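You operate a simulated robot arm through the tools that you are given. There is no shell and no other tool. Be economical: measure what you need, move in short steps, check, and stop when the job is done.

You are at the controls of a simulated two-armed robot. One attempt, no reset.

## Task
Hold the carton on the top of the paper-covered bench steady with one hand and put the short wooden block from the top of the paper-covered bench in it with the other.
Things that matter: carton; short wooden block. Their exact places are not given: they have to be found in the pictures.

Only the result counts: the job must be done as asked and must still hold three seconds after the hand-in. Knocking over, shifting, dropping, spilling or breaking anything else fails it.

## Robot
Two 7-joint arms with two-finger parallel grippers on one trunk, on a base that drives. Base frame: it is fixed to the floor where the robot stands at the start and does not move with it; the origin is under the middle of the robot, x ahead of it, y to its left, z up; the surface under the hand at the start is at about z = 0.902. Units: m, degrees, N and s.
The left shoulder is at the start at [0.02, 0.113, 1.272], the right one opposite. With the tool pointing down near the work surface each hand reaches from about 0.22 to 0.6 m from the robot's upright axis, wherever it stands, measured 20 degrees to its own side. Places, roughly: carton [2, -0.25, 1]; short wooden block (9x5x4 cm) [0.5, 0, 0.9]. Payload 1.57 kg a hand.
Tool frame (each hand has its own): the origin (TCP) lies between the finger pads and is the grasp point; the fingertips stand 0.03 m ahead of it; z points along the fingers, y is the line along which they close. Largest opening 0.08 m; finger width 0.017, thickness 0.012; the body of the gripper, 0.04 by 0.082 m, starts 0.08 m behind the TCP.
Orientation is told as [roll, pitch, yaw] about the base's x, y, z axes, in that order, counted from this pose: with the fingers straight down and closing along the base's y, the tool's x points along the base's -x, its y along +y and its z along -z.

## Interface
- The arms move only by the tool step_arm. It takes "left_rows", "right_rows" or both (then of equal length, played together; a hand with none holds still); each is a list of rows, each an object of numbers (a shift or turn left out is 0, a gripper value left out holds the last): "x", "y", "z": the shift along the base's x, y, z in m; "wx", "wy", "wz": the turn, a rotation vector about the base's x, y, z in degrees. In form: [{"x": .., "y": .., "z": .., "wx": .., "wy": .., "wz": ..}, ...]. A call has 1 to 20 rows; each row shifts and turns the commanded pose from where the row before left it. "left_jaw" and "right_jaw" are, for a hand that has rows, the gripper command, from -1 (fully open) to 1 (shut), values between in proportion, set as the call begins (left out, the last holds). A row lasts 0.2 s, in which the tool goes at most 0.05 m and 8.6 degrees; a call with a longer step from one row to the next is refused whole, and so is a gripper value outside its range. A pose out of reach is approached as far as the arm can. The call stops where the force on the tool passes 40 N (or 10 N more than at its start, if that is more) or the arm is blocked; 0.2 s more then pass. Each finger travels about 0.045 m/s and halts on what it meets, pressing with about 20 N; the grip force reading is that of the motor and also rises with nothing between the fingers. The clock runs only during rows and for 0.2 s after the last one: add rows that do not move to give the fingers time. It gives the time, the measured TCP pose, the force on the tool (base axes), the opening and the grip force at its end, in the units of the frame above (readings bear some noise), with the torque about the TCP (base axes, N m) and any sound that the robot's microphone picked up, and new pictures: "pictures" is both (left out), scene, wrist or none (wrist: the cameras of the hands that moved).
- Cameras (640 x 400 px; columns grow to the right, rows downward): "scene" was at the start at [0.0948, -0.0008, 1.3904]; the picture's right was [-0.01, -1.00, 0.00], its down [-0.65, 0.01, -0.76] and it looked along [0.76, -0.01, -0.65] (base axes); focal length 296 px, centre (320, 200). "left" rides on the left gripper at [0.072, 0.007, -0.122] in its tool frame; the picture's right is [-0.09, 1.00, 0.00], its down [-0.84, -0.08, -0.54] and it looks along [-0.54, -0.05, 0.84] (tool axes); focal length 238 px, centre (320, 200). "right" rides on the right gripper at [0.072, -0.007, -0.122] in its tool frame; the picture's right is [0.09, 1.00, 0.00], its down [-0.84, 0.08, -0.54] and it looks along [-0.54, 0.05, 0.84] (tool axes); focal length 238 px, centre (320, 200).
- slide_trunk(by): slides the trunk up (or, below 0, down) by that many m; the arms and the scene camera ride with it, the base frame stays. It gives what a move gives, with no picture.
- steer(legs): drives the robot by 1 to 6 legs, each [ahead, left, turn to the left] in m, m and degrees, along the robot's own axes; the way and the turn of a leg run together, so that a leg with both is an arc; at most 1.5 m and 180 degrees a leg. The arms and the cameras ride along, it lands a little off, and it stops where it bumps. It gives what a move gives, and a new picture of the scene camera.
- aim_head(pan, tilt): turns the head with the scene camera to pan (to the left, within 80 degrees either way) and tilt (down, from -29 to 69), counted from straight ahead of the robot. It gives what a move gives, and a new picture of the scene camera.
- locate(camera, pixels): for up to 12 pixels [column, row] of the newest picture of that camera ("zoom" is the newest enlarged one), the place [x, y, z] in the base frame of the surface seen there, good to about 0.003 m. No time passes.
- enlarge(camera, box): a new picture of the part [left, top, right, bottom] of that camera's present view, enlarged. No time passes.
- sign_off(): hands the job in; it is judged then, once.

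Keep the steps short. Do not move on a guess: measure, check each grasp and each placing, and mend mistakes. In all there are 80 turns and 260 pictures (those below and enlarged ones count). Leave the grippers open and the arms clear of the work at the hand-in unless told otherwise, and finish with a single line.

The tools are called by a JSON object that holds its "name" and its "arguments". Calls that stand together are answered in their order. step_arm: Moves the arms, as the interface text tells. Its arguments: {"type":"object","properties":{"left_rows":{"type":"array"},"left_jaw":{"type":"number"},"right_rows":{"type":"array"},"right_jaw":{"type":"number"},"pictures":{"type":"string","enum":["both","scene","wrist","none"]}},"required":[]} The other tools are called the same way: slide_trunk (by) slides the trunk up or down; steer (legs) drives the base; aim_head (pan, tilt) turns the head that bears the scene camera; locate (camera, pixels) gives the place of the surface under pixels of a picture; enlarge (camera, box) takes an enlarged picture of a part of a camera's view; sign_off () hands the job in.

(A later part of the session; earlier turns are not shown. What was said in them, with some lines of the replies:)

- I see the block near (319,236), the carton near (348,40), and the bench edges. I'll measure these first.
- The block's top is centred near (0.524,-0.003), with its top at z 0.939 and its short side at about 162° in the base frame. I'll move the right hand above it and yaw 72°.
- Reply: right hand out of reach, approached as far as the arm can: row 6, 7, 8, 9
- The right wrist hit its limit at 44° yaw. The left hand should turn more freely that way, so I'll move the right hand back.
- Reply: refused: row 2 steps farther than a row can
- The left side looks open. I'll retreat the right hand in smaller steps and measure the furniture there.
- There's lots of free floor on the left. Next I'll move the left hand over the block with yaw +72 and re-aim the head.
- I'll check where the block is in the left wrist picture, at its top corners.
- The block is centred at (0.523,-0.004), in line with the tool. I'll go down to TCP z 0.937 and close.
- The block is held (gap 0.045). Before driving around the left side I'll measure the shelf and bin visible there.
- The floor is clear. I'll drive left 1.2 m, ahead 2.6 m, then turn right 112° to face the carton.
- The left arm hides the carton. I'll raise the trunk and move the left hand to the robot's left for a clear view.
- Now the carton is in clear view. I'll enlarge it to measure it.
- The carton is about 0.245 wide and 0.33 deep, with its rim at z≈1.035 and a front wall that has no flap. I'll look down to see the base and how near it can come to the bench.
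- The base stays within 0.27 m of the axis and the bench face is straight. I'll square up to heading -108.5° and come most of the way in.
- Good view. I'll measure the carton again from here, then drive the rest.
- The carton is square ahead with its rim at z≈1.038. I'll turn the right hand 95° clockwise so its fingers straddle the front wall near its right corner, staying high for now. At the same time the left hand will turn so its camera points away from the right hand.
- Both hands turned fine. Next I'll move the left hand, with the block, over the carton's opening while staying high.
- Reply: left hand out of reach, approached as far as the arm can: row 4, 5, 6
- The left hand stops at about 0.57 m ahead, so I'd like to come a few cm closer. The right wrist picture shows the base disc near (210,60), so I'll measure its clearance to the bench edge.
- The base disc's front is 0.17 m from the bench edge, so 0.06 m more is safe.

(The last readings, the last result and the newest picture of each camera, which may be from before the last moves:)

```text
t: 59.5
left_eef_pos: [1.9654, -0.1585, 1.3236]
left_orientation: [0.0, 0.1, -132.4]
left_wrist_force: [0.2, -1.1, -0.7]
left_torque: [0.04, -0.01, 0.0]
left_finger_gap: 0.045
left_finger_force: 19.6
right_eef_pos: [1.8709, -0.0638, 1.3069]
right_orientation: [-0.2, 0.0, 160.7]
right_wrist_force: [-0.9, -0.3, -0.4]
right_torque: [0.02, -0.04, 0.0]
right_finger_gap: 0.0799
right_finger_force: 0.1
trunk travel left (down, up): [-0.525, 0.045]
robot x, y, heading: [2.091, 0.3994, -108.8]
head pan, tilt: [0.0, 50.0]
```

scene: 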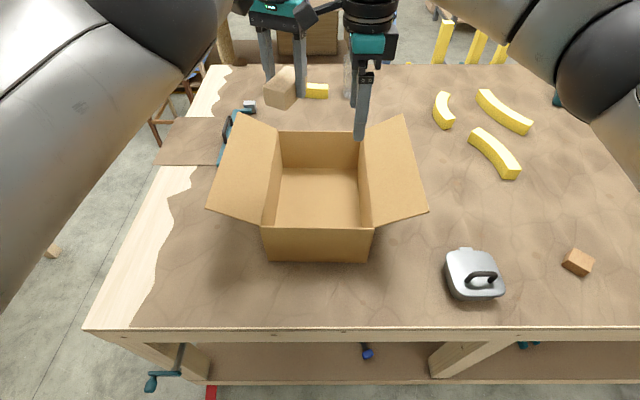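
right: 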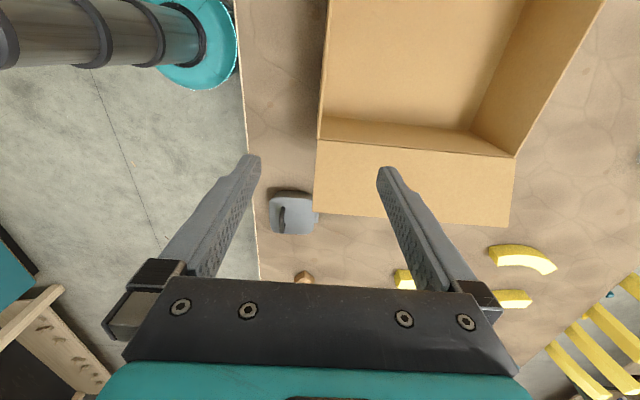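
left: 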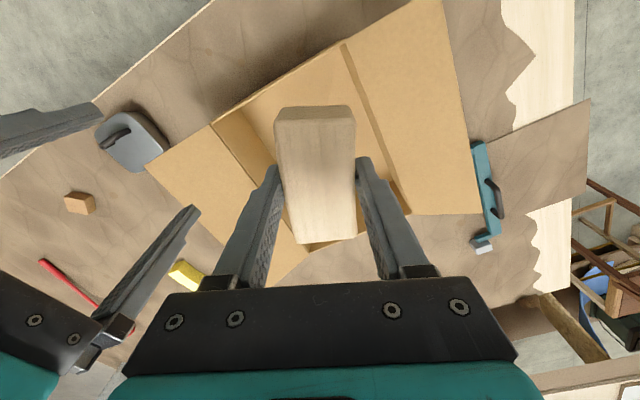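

The left hand is now 0.12 m inside the front wall. I'll set the right hand back over the front wall, shift the left 2 cm off the left wall, then lower the trunk.

{"name": "step_arm", "arguments": {"right_rows": [{"x": 0.01, "y": 0.029}, {"x": 0.01, "y": 0.029}, {}], "left_rows": [{"x": -0.01, "y": 0.003}, {"x": -0.009, "y": 0.004}, {}]}}

{"name": "slide_trunk", "arguments": {"by": -0.17}}

{"name": "step_arm", "arguments": {"right_rows": [{}], "left_rows": [{}]}}

```text
t: 60.3
left_eef_pos: [1.951, -0.1465, 1.3249]
left_orientation: [0.1, 0.0, -132.5]
left_wrist_force: [-0.8, -0.4, -0.2]
left_torque: [0.01, 0.01, 0.01]
left_finger_gap: 0.0448
left_finger_force: 20.0
left hand out of reach, approached as far as the arm can: row 1
right_eef_pos: [1.8894, -0.0043, 1.3066]
right_orientation: [0.0, 0.0, 160.6]
right_wrist_force: [0.1, -0.5, -0.3]
right_torque: [-0.01, -0.01, -0.01]
right_finger_gap: 0.0802
right_finger_force: 0.1
trunk travel left (down, up): [-0.525, 0.045]
robot x, y, heading: [2.0892, 0.4044, -108.2]
head pan, tilt: [0.0, 50.0]
```

scene: 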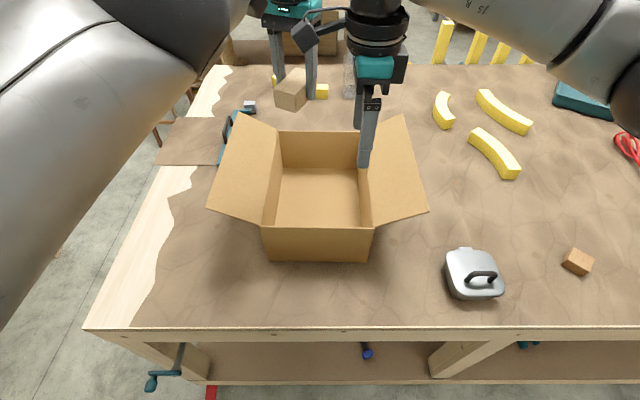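
right: 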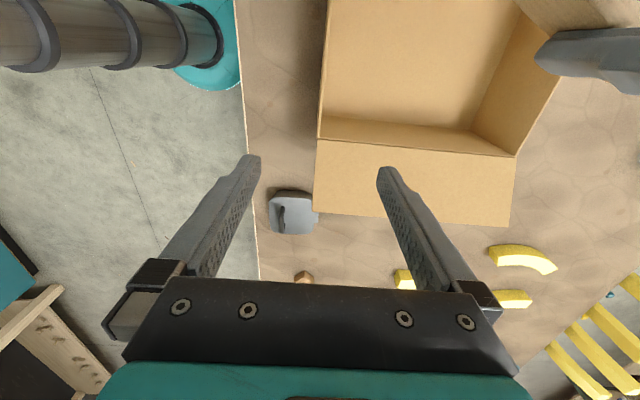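
left: 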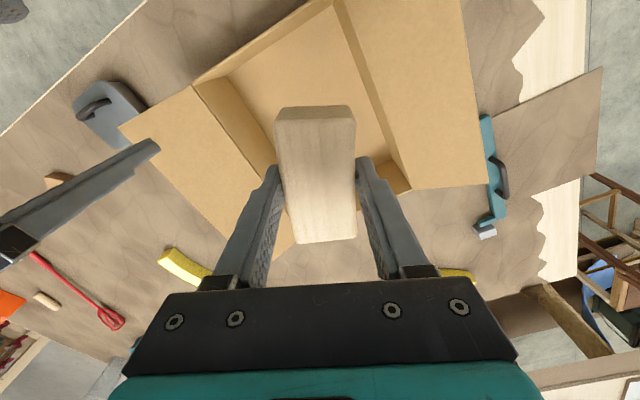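

```text
t: 62.2
left_eef_pos: [1.9505, -0.1461, 1.1561]
left_orientation: [0.1, 0.0, -132.5]
left_wrist_force: [-0.5, -0.2, -1.1]
left_torque: [-0.04, -0.01, 0.05]
left_finger_gap: 0.0447
left_finger_force: 20.4
right_eef_pos: [1.8893, -0.0055, 1.1366]
right_orientation: [0.1, -0.1, 160.5]
right_wrist_force: [0.2, -0.2, -0.9]
right_torque: [0.05, -0.02, 0.0]
right_finger_gap: 0.0801
right_finger_force: 0.1
trunk travel left (down, up): [-0.355, 0.215]
robot x, y, heading: [2.0892, 0.3955, -108.3]
head pan, tilt: [0.0, 50.0]
```

```text
t: 62.6
left_eef_pos: [1.9498, -0.1466, 1.1543]
left_orientation: [0.0, 0.0, -132.5]
left_wrist_force: [-0.9, 0.8, -1.2]
left_torque: [0.01, 0.0, 0.01]
left_finger_gap: 0.045
left_finger_force: 20.0
right_eef_pos: [1.8896, -0.0053, 1.1371]
right_orientation: [0.0, 0.0, 160.5]
right_wrist_force: [0.0, -0.5, -0.7]
right_torque: [-0.03, -0.01, -0.02]
right_finger_gap: 0.0799
right_finger_force: 0.1
trunk travel left (down, up): [-0.355, 0.215]
robot x, y, heading: [2.0945, 0.3968, -108.3]
head pan, tilt: [0.0, 50.0]
```

scene: 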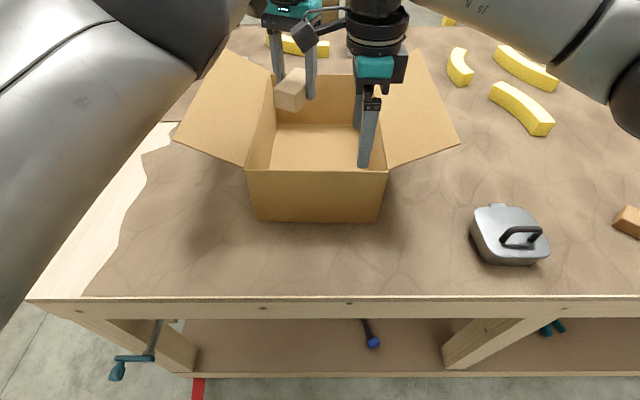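
right: 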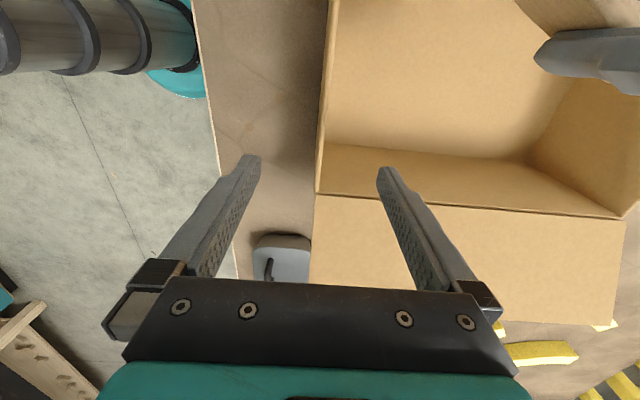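
left: 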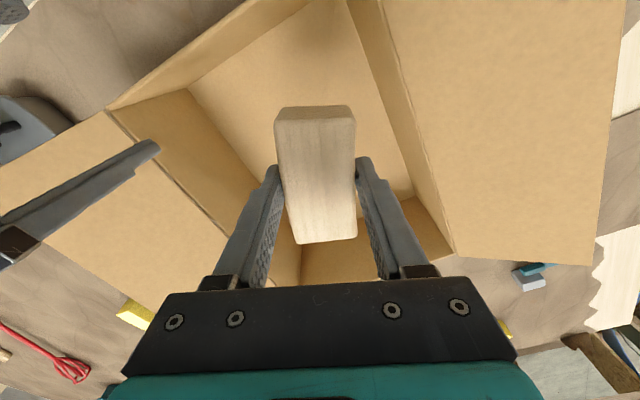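

I'll check exactly where the front wall's rim lies between the right fingers, around (320,150) in the right picture.

{"name": "enlarge", "arguments": {"camera": "right", "box": [230, 60, 410, 220]}}

{"name": "locate", "arguments": {"camera": "right", "pixels": [[320, 140], [320, 170], [321, 110], [326, 40], [318, 194], [322, 150], [360, 120]]}}

```text
2.50 times, centred on (320, 140) of right
```

zoom: 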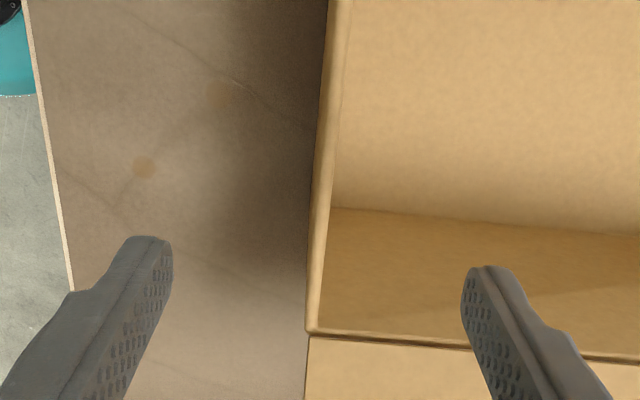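

```text
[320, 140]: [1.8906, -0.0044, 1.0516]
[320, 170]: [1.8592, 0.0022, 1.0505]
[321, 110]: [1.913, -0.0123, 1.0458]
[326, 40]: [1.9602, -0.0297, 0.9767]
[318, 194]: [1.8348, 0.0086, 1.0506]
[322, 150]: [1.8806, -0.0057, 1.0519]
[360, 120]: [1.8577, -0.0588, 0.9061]
```

The rim is at z 1.051, right under the TCP. I'll lower the right hand to TCP z 1.053 and close it on the wall.

{"name": "step_arm", "arguments": {"right_rows": [{"z": -0.03}, {"z": -0.03}, {"z": -0.024}, {}], "pictures": "wrist"}}

{"name": "step_arm", "arguments": {"right_rows": [{}, {}, {}, {}, {}, {}], "right_jaw": 1}}

```text
t: 63.6
left_eef_pos: [1.9502, -0.1457, 1.1549]
left_orientation: [0.1, 0.0, -132.4]
left_wrist_force: [0.2, 0.1, -1.0]
left_torque: [-0.01, -0.02, -0.02]
left_finger_gap: 0.0449
left_finger_force: 19.8
right_eef_pos: [1.8893, -0.0066, 1.0512]
right_orientation: [0.0, 0.0, 160.6]
right_wrist_force: [-0.5, 0.7, 0.0]
right_torque: [-0.01, 0.02, -0.03]
right_finger_gap: 0.08
right_finger_force: 0.0
trunk travel left (down, up): [-0.355, 0.215]
robot x, y, heading: [2.091, 0.4014, -108.4]
head pan, tilt: [0.0, 50.0]
```

right: 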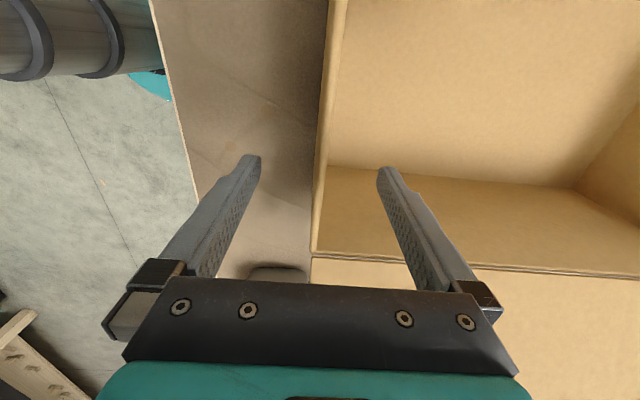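

```text
t: 65.0
left_eef_pos: [1.9504, -0.1463, 1.1547]
left_orientation: [0.0, 0.0, -132.4]
left_wrist_force: [0.2, -0.9, -0.3]
left_torque: [0.01, -0.02, 0.0]
left_finger_gap: 0.0451
left_finger_force: 19.9
right_eef_pos: [1.8891, -0.0063, 1.0533]
right_orientation: [0.0, 0.0, 160.5]
right_wrist_force: [0.1, -0.4, -0.3]
right_torque: [0.02, 0.0, -0.13]
right_finger_gap: 0.0048
right_finger_force: 20.3
trunk travel left (down, up): [-0.355, 0.215]
robot x, y, heading: [2.0874, 0.4016, -108.4]
head pan, tilt: [0.0, 50.0]
```

scene: 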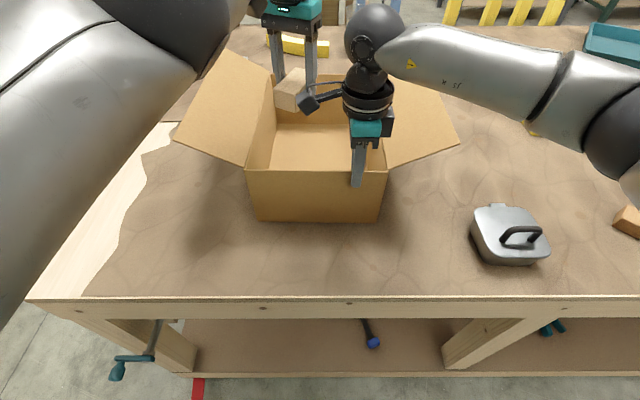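
right: 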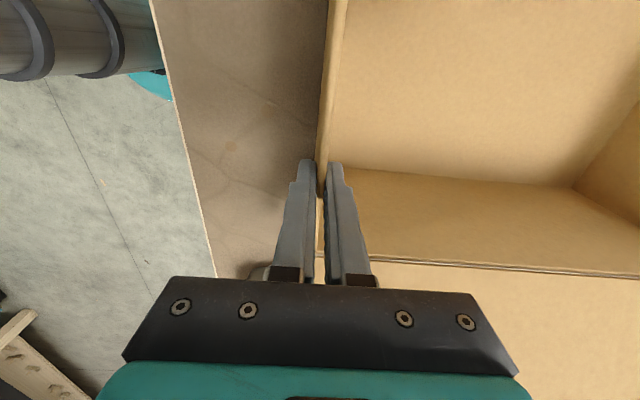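

The wall is pinched (gap 4.8 mm). I'll hold it there and lower the block in steps, moving slightly deeper to clear the right hand's camera.

{"name": "step_arm", "arguments": {"left_rows": [{"x": -0.003, "y": -0.01, "z": -0.02}, {"x": -0.003, "y": -0.01, "z": -0.02}, {"z": -0.03}, {"z": -0.03}, {}]}}

```text
t: 66.2
left_eef_pos: [1.9597, -0.1532, 1.0629]
left_orientation: [0.1, 0.0, -132.4]
left_wrist_force: [0.5, 0.5, -0.6]
left_torque: [0.02, -0.02, 0.01]
left_finger_gap: 0.0449
left_finger_force: 20.2
left hand out of reach, approached as far as the arm can: row 1, 2
right_eef_pos: [1.8884, -0.0063, 1.053]
right_orientation: [0.0, 0.0, 160.5]
right_wrist_force: [-1.5, 0.3, 0.2]
right_torque: [-0.01, 0.05, -0.09]
right_finger_gap: 0.0049
right_finger_force: 19.9
trunk travel left (down, up): [-0.355, 0.215]
robot x, y, heading: [2.093, 0.4, -108.5]
head pan, tilt: [0.0, 50.0]
```

scene: 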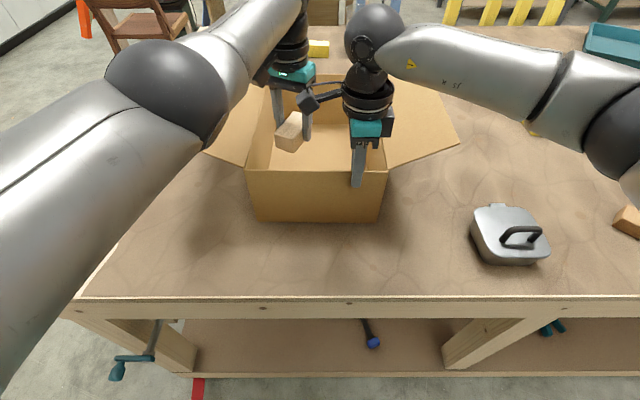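
left: 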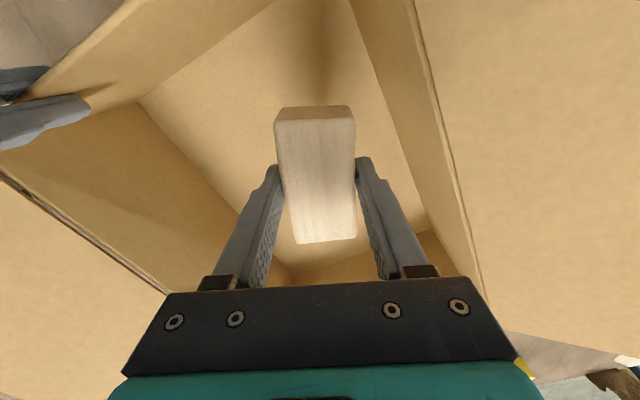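

The block is at the rim level. The left arm took a new elbow posture, so I'll check forearm height over the left flap.

{"name": "locate", "arguments": {"camera": "scene", "pixels": [[170, 95], [220, 60], [250, 60], [262, 40], [290, 70], [250, 85], [230, 100], [235, 155], [205, 150], [200, 130], [310, 103], [355, 175]]}}

{"name": "enlarge", "arguments": {"camera": "scene", "box": [180, 0, 400, 200]}}

```text
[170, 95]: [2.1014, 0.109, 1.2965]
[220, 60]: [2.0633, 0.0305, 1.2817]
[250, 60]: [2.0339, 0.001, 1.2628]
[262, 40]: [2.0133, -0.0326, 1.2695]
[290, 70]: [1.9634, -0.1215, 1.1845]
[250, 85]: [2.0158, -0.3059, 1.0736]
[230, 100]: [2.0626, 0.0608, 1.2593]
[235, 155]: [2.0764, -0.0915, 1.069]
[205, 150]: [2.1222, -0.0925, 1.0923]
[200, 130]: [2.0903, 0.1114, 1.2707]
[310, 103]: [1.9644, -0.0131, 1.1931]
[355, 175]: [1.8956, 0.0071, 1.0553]
```

```text
2.00 times, centred on (290, 100) of scene
```

zoom: 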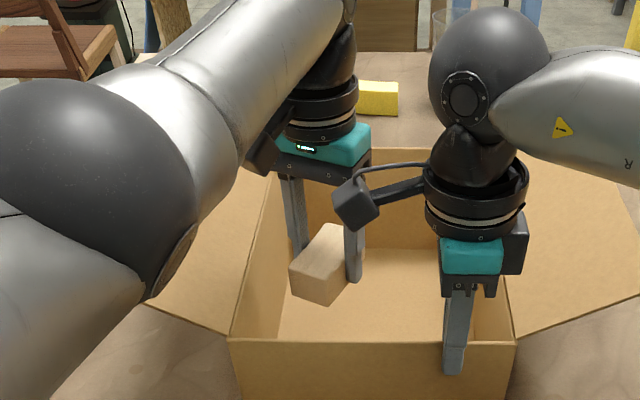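

The forearm is clear for now, with its top around 1.26–1.30 against a rim of 1.05. I'll lower 5 cm more and check again.

{"name": "step_arm", "arguments": {"left_rows": [{"z": -0.025}, {"z": -0.025}, {}]}}

```text
t: 67.0
left_eef_pos: [1.9612, -0.1491, 1.01]
left_orientation: [0.1, 0.0, -132.3]
left_wrist_force: [-0.5, 0.2, -0.8]
left_torque: [0.02, 0.03, 0.01]
left_finger_gap: 0.0452
left_finger_force: 20.1
left hand out of reach, approached as far as the arm can: row 2
right_eef_pos: [1.8882, -0.0062, 1.0516]
right_orientation: [0.0, 0.1, 160.6]
right_wrist_force: [-0.1, 1.1, 0.1]
right_torque: [0.02, 0.09, -0.11]
right_finger_gap: 0.0047
right_finger_force: 19.8
trunk travel left (down, up): [-0.355, 0.215]
robot x, y, heading: [2.0921, 0.4017, -108.5]
head pan, tilt: [0.0, 50.0]
```

scene: 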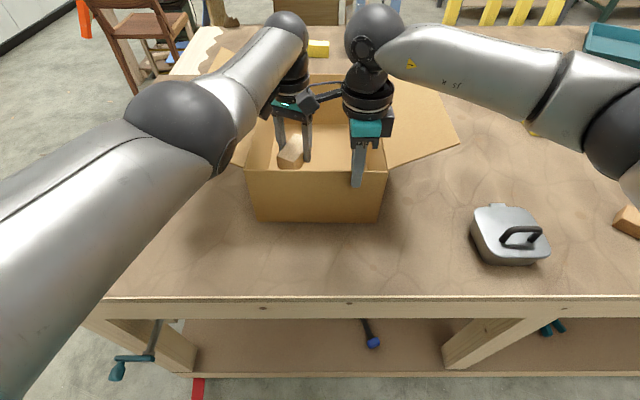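
left: 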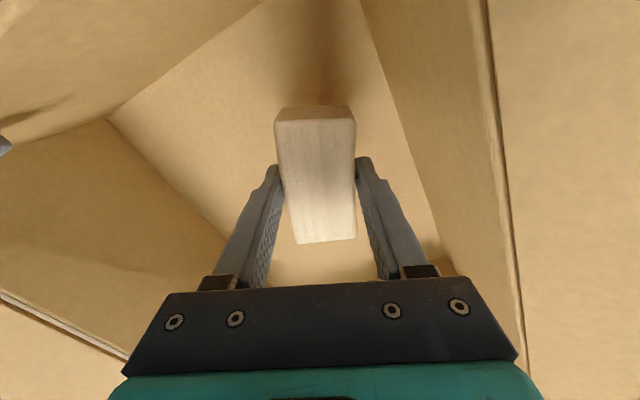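

The wrist nears its yaw limit. I'll turn the left hand back 10° to free it and lower a bit more.

{"name": "step_arm", "arguments": {"left_rows": [{"wz": 5}, {"wz": 5}, {"z": -0.015}, {"z": -0.015}, {}]}}

{"name": "enlarge", "arguments": {"camera": "scene", "box": [180, 0, 400, 200]}}

```text
t: 68.2
left_eef_pos: [1.9642, -0.1471, 0.983]
left_orientation: [0.2, -0.1, -122.4]
left_wrist_force: [0.3, -0.2, -0.6]
left_torque: [-0.04, 0.0, 0.0]
left_finger_gap: 0.0453
left_finger_force: 19.7
right_eef_pos: [1.8887, -0.0061, 1.0526]
right_orientation: [0.0, 0.0, 160.6]
right_wrist_force: [-1.0, 0.3, 0.8]
right_torque: [-0.03, -0.04, -0.07]
right_finger_gap: 0.0046
right_finger_force: 19.9
trunk travel left (down, up): [-0.355, 0.215]
robot x, y, heading: [2.0939, 0.399, -108.6]
head pan, tilt: [0.0, 50.0]
```

scene: 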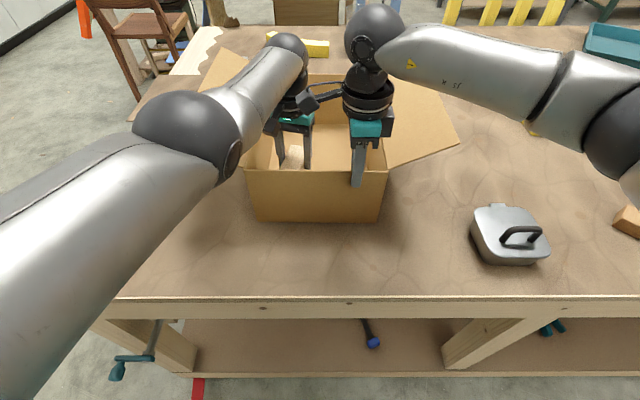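
left: 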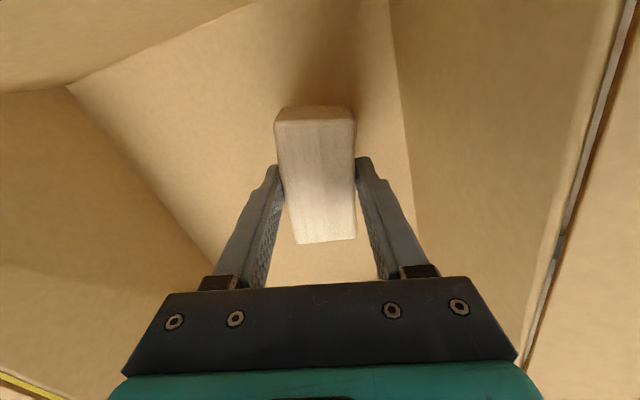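

```text
2.00 times, centred on (290, 100) of scene
```

zoom: 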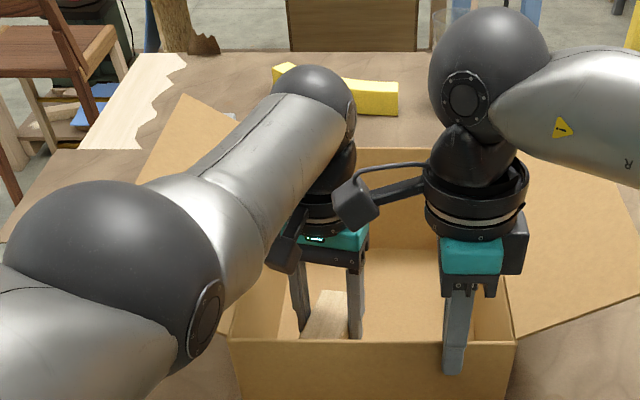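

Still free of contact. I'll lower the last 3.5 cm in two steps.

{"name": "step_arm", "arguments": {"left_rows": [{"z": -0.01}, {"z": -0.01}, {}], "pictures": "scene"}}

{"name": "locate", "arguments": {"camera": "scene", "pixels": [[190, 120], [220, 170], [236, 165], [225, 100], [260, 70], [274, 125], [270, 130], [220, 80]]}}

```text
t: 69.0
left_eef_pos: [1.9659, -0.1432, 0.9635]
left_orientation: [0.2, 0.1, -122.5]
left_wrist_force: [0.5, -0.1, -1.0]
left_torque: [0.0, -0.01, 0.0]
left_finger_gap: 0.0451
left_finger_force: 20.4
left hand out of reach, approached as far as the arm can: row 1
right_eef_pos: [1.8875, -0.0053, 1.0522]
right_orientation: [0.1, -0.1, 160.6]
right_wrist_force: [0.1, 0.4, 0.5]
right_torque: [0.02, -0.01, -0.11]
right_finger_gap: 0.0048
right_finger_force: 20.0
trunk travel left (down, up): [-0.355, 0.215]
robot x, y, heading: [2.0899, 0.3989, -108.4]
head pan, tilt: [0.0, 50.0]
```

scene: 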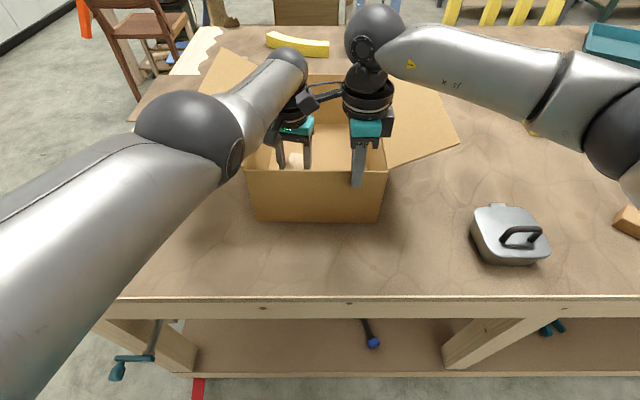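

```text
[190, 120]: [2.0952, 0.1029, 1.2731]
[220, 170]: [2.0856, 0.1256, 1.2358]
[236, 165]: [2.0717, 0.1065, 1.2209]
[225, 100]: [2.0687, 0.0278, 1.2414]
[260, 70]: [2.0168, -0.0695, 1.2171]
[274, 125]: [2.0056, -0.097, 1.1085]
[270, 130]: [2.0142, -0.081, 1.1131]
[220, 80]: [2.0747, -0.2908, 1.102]
```

{"name": "step_arm", "arguments": {"left_rows": [{"wz": 6}, {"z": -0.008}, {"z": -0.007}, {}]}}

```text
t: 70.0
left_eef_pos: [1.969, -0.1402, 0.9481]
left_orientation: [0.1, -0.2, -116.4]
left_wrist_force: [-0.2, -0.8, -0.5]
left_torque: [0.0, 0.03, 0.04]
left_finger_gap: 0.0449
left_finger_force: 19.7
left hand out of reach, approached as far as the arm can: row 2
right_eef_pos: [1.8892, -0.0067, 1.0528]
right_orientation: [0.0, 0.0, 160.6]
right_wrist_force: [-0.2, -0.2, 0.6]
right_torque: [0.02, 0.02, -0.09]
right_finger_gap: 0.0048
right_finger_force: 19.5
trunk travel left (down, up): [-0.355, 0.215]
robot x, y, heading: [2.093, 0.3976, -108.6]
head pan, tilt: [0.0, 50.0]
```

scene: 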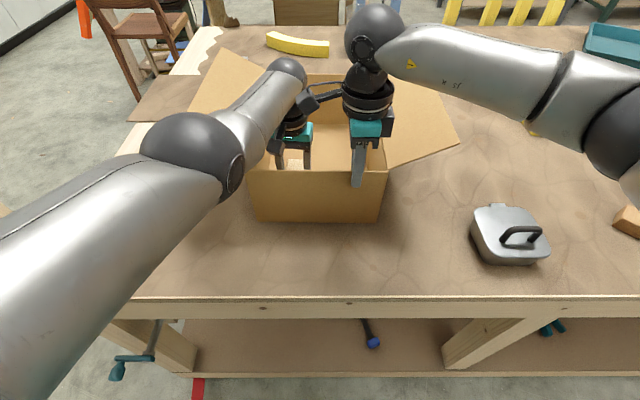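
left: 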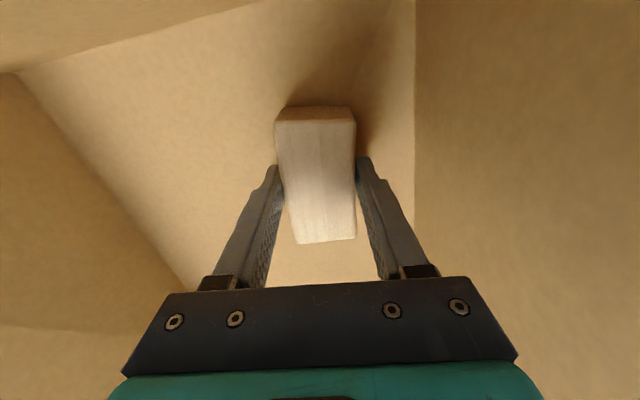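

The block is about 5 mm above the carton's floor. I'll open the left fingers part way, to about 0.062, so they don't press on the wall.

{"name": "step_arm", "arguments": {"left_rows": [{}, {}, {}, {}], "left_jaw": -0.55, "pictures": "wrist"}}

```text
t: 71.0
left_eef_pos: [1.9686, -0.1397, 0.9492]
left_orientation: [0.1, -0.1, -116.3]
left_wrist_force: [0.1, 0.1, -0.4]
left_torque: [0.0, -0.02, -0.04]
left_finger_gap: 0.0619
left_finger_force: 0.0
right_eef_pos: [1.8891, -0.0058, 1.0536]
right_orientation: [0.1, -0.1, 160.6]
right_wrist_force: [-0.2, 1.0, 0.8]
right_torque: [0.07, 0.05, -0.1]
right_finger_gap: 0.0048
right_finger_force: 20.1
trunk travel left (down, up): [-0.355, 0.215]
robot x, y, heading: [2.0902, 0.3971, -108.7]
head pan, tilt: [0.0, 50.0]
```

left: 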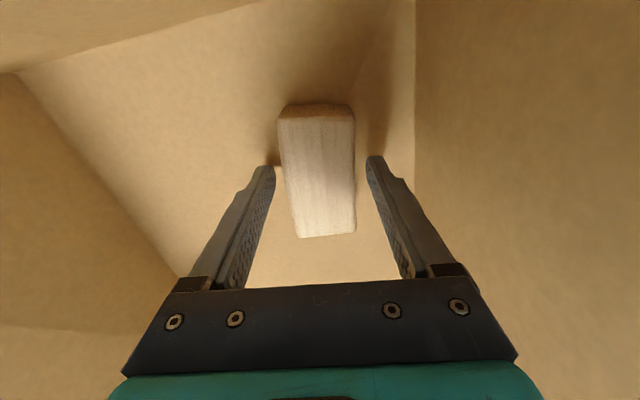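

The block rests on the carton's floor. I'll raise the left hand while turning it back, so its camera clears the right hand's.

{"name": "step_arm", "arguments": {"left_rows": [{"z": 0.02}, {"z": 0.02}, {"z": 0.02, "wz": -5}, {"z": 0.02, "wz": -5}, {"z": 0.03, "wz": -4}, {"z": 0.03}, {"z": 0.03}, {"z": 0.03}, {}]}}

```text
t: 73.0
left_eef_pos: [1.9692, -0.1409, 1.15]
left_orientation: [0.1, 0.0, -130.5]
left_wrist_force: [-0.1, -0.1, -0.9]
left_torque: [-0.01, 0.0, -0.02]
left_finger_gap: 0.0618
left_finger_force: 0.0
right_eef_pos: [1.8888, -0.0063, 1.0521]
right_orientation: [0.0, 0.0, 160.7]
right_wrist_force: [-1.0, 0.8, -0.2]
right_torque: [-0.02, 0.01, -0.07]
right_finger_gap: 0.0044
right_finger_force: 20.1
trunk travel left (down, up): [-0.355, 0.215]
robot x, y, heading: [2.0908, 0.3972, -108.8]
head pan, tilt: [0.0, 50.0]
```

scene: 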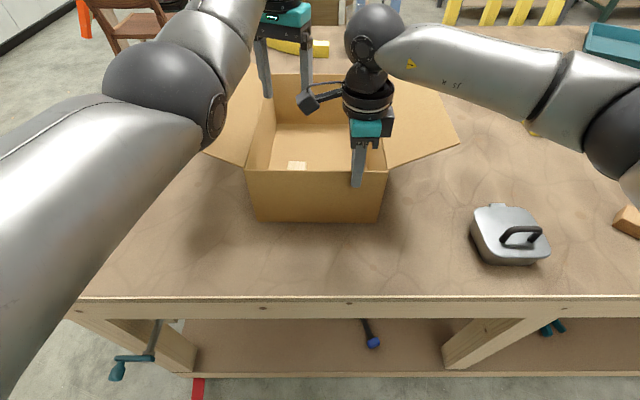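
left: 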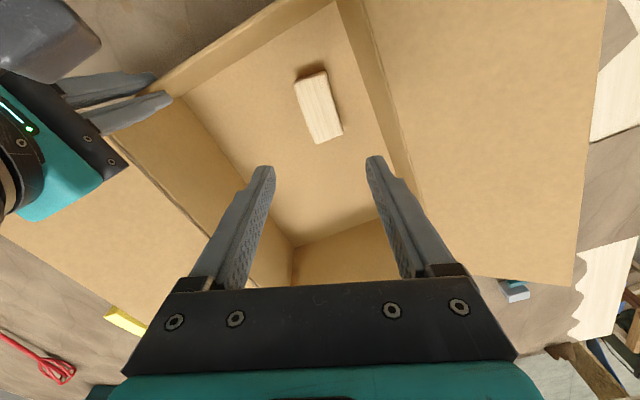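

The block lies flat in the carton and the carton hasn't moved. Next I'll raise the left hand further and open the right hand, then raise it straight up.

{"name": "step_arm", "arguments": {"left_rows": [{"z": 0.04}, {"z": 0.04}, {"z": 0.03}, {}, {}], "left_jaw": -1, "right_rows": [{}, {}, {}, {}, {}], "right_jaw": -1, "pictures": "none"}}

{"name": "step_arm", "arguments": {"right_rows": [{"z": 0.03}, {"z": 0.04}, {"z": 0.04}, {"z": 0.04}, {"z": 0.04}, {}]}}

```text
t: 74.2
left_eef_pos: [1.9752, -0.1373, 1.2579]
left_orientation: [0.1, 0.0, -130.2]
left_wrist_force: [-0.4, 0.9, -0.1]
left_torque: [-0.03, -0.01, 0.02]
left_finger_gap: 0.0803
left_finger_force: 0.1
left hand out of reach, approached as far as the arm can: row 3
right_eef_pos: [1.8892, -0.0064, 1.0527]
right_orientation: [0.0, 0.0, 160.6]
right_wrist_force: [-0.1, -0.1, 0.4]
right_torque: [-0.02, -0.02, 0.02]
right_finger_gap: 0.0802
right_finger_force: 0.2
trunk travel left (down, up): [-0.355, 0.215]
robot x, y, heading: [2.0929, 0.4004, -108.7]
head pan, tilt: [0.0, 50.0]
```

```text
t: 75.6
left_eef_pos: [1.9749, -0.1363, 1.2586]
left_orientation: [0.1, 0.0, -130.3]
left_wrist_force: [0.1, -0.5, -0.4]
left_torque: [0.01, -0.02, 0.02]
left_finger_gap: 0.0799
left_finger_force: 0.1
right_eef_pos: [1.8849, -0.0059, 1.2418]
right_orientation: [0.0, 0.1, 160.6]
right_wrist_force: [0.7, 0.1, 1.5]
right_torque: [0.0, 0.01, 0.02]
right_finger_gap: 0.0798
right_finger_force: 0.1
trunk travel left (down, up): [-0.355, 0.215]
robot x, y, heading: [2.0906, 0.3987, -108.7]
head pan, tilt: [0.0, 50.0]
```

scene: 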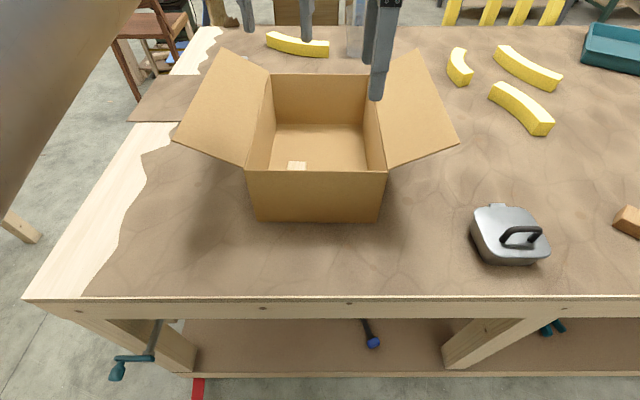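
right: 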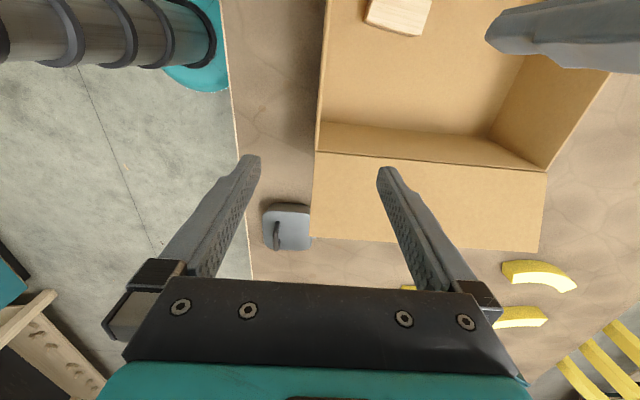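

The block is in, the carton is in place, and both hands are open and high. I'll back the robot off so the arms are clear of the carton.

{"name": "steer", "arguments": {"legs": [[-0.45, 0, 0]]}}

```text
t: 78.3
left_eef_pos: [2.1147, 0.2813, 1.2573]
left_orientation: [0.2, 0.0, -130.6]
left_wrist_force: [0.4, -0.5, -0.5]
left_torque: [-0.01, 0.01, -0.03]
left_finger_gap: 0.0798
left_finger_force: 0.0
right_eef_pos: [2.0254, 0.4126, 1.2432]
right_orientation: [0.0, 0.0, 160.2]
right_wrist_force: [0.1, -0.2, 0.1]
right_torque: [-0.03, -0.01, 0.0]
right_finger_gap: 0.0797
right_finger_force: 0.1
trunk travel left (down, up): [-0.355, 0.215]
robot x, y, heading: [2.2348, 0.8145, -109.2]
head pan, tilt: [0.0, 50.0]
```

scene: 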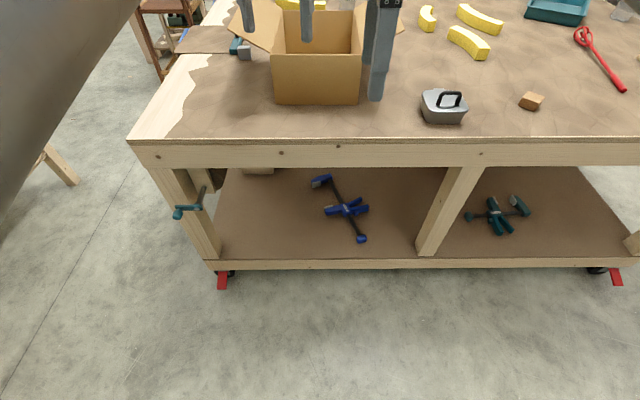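

All is still and clear, so I'm handing in.

{"name": "sign_off", "arguments": {}}

```text
The job is handed in.
```

The short wooden block is lying flat in the carton; the right hand held the carton while the left put the block in, and both grippers are now open and clear.
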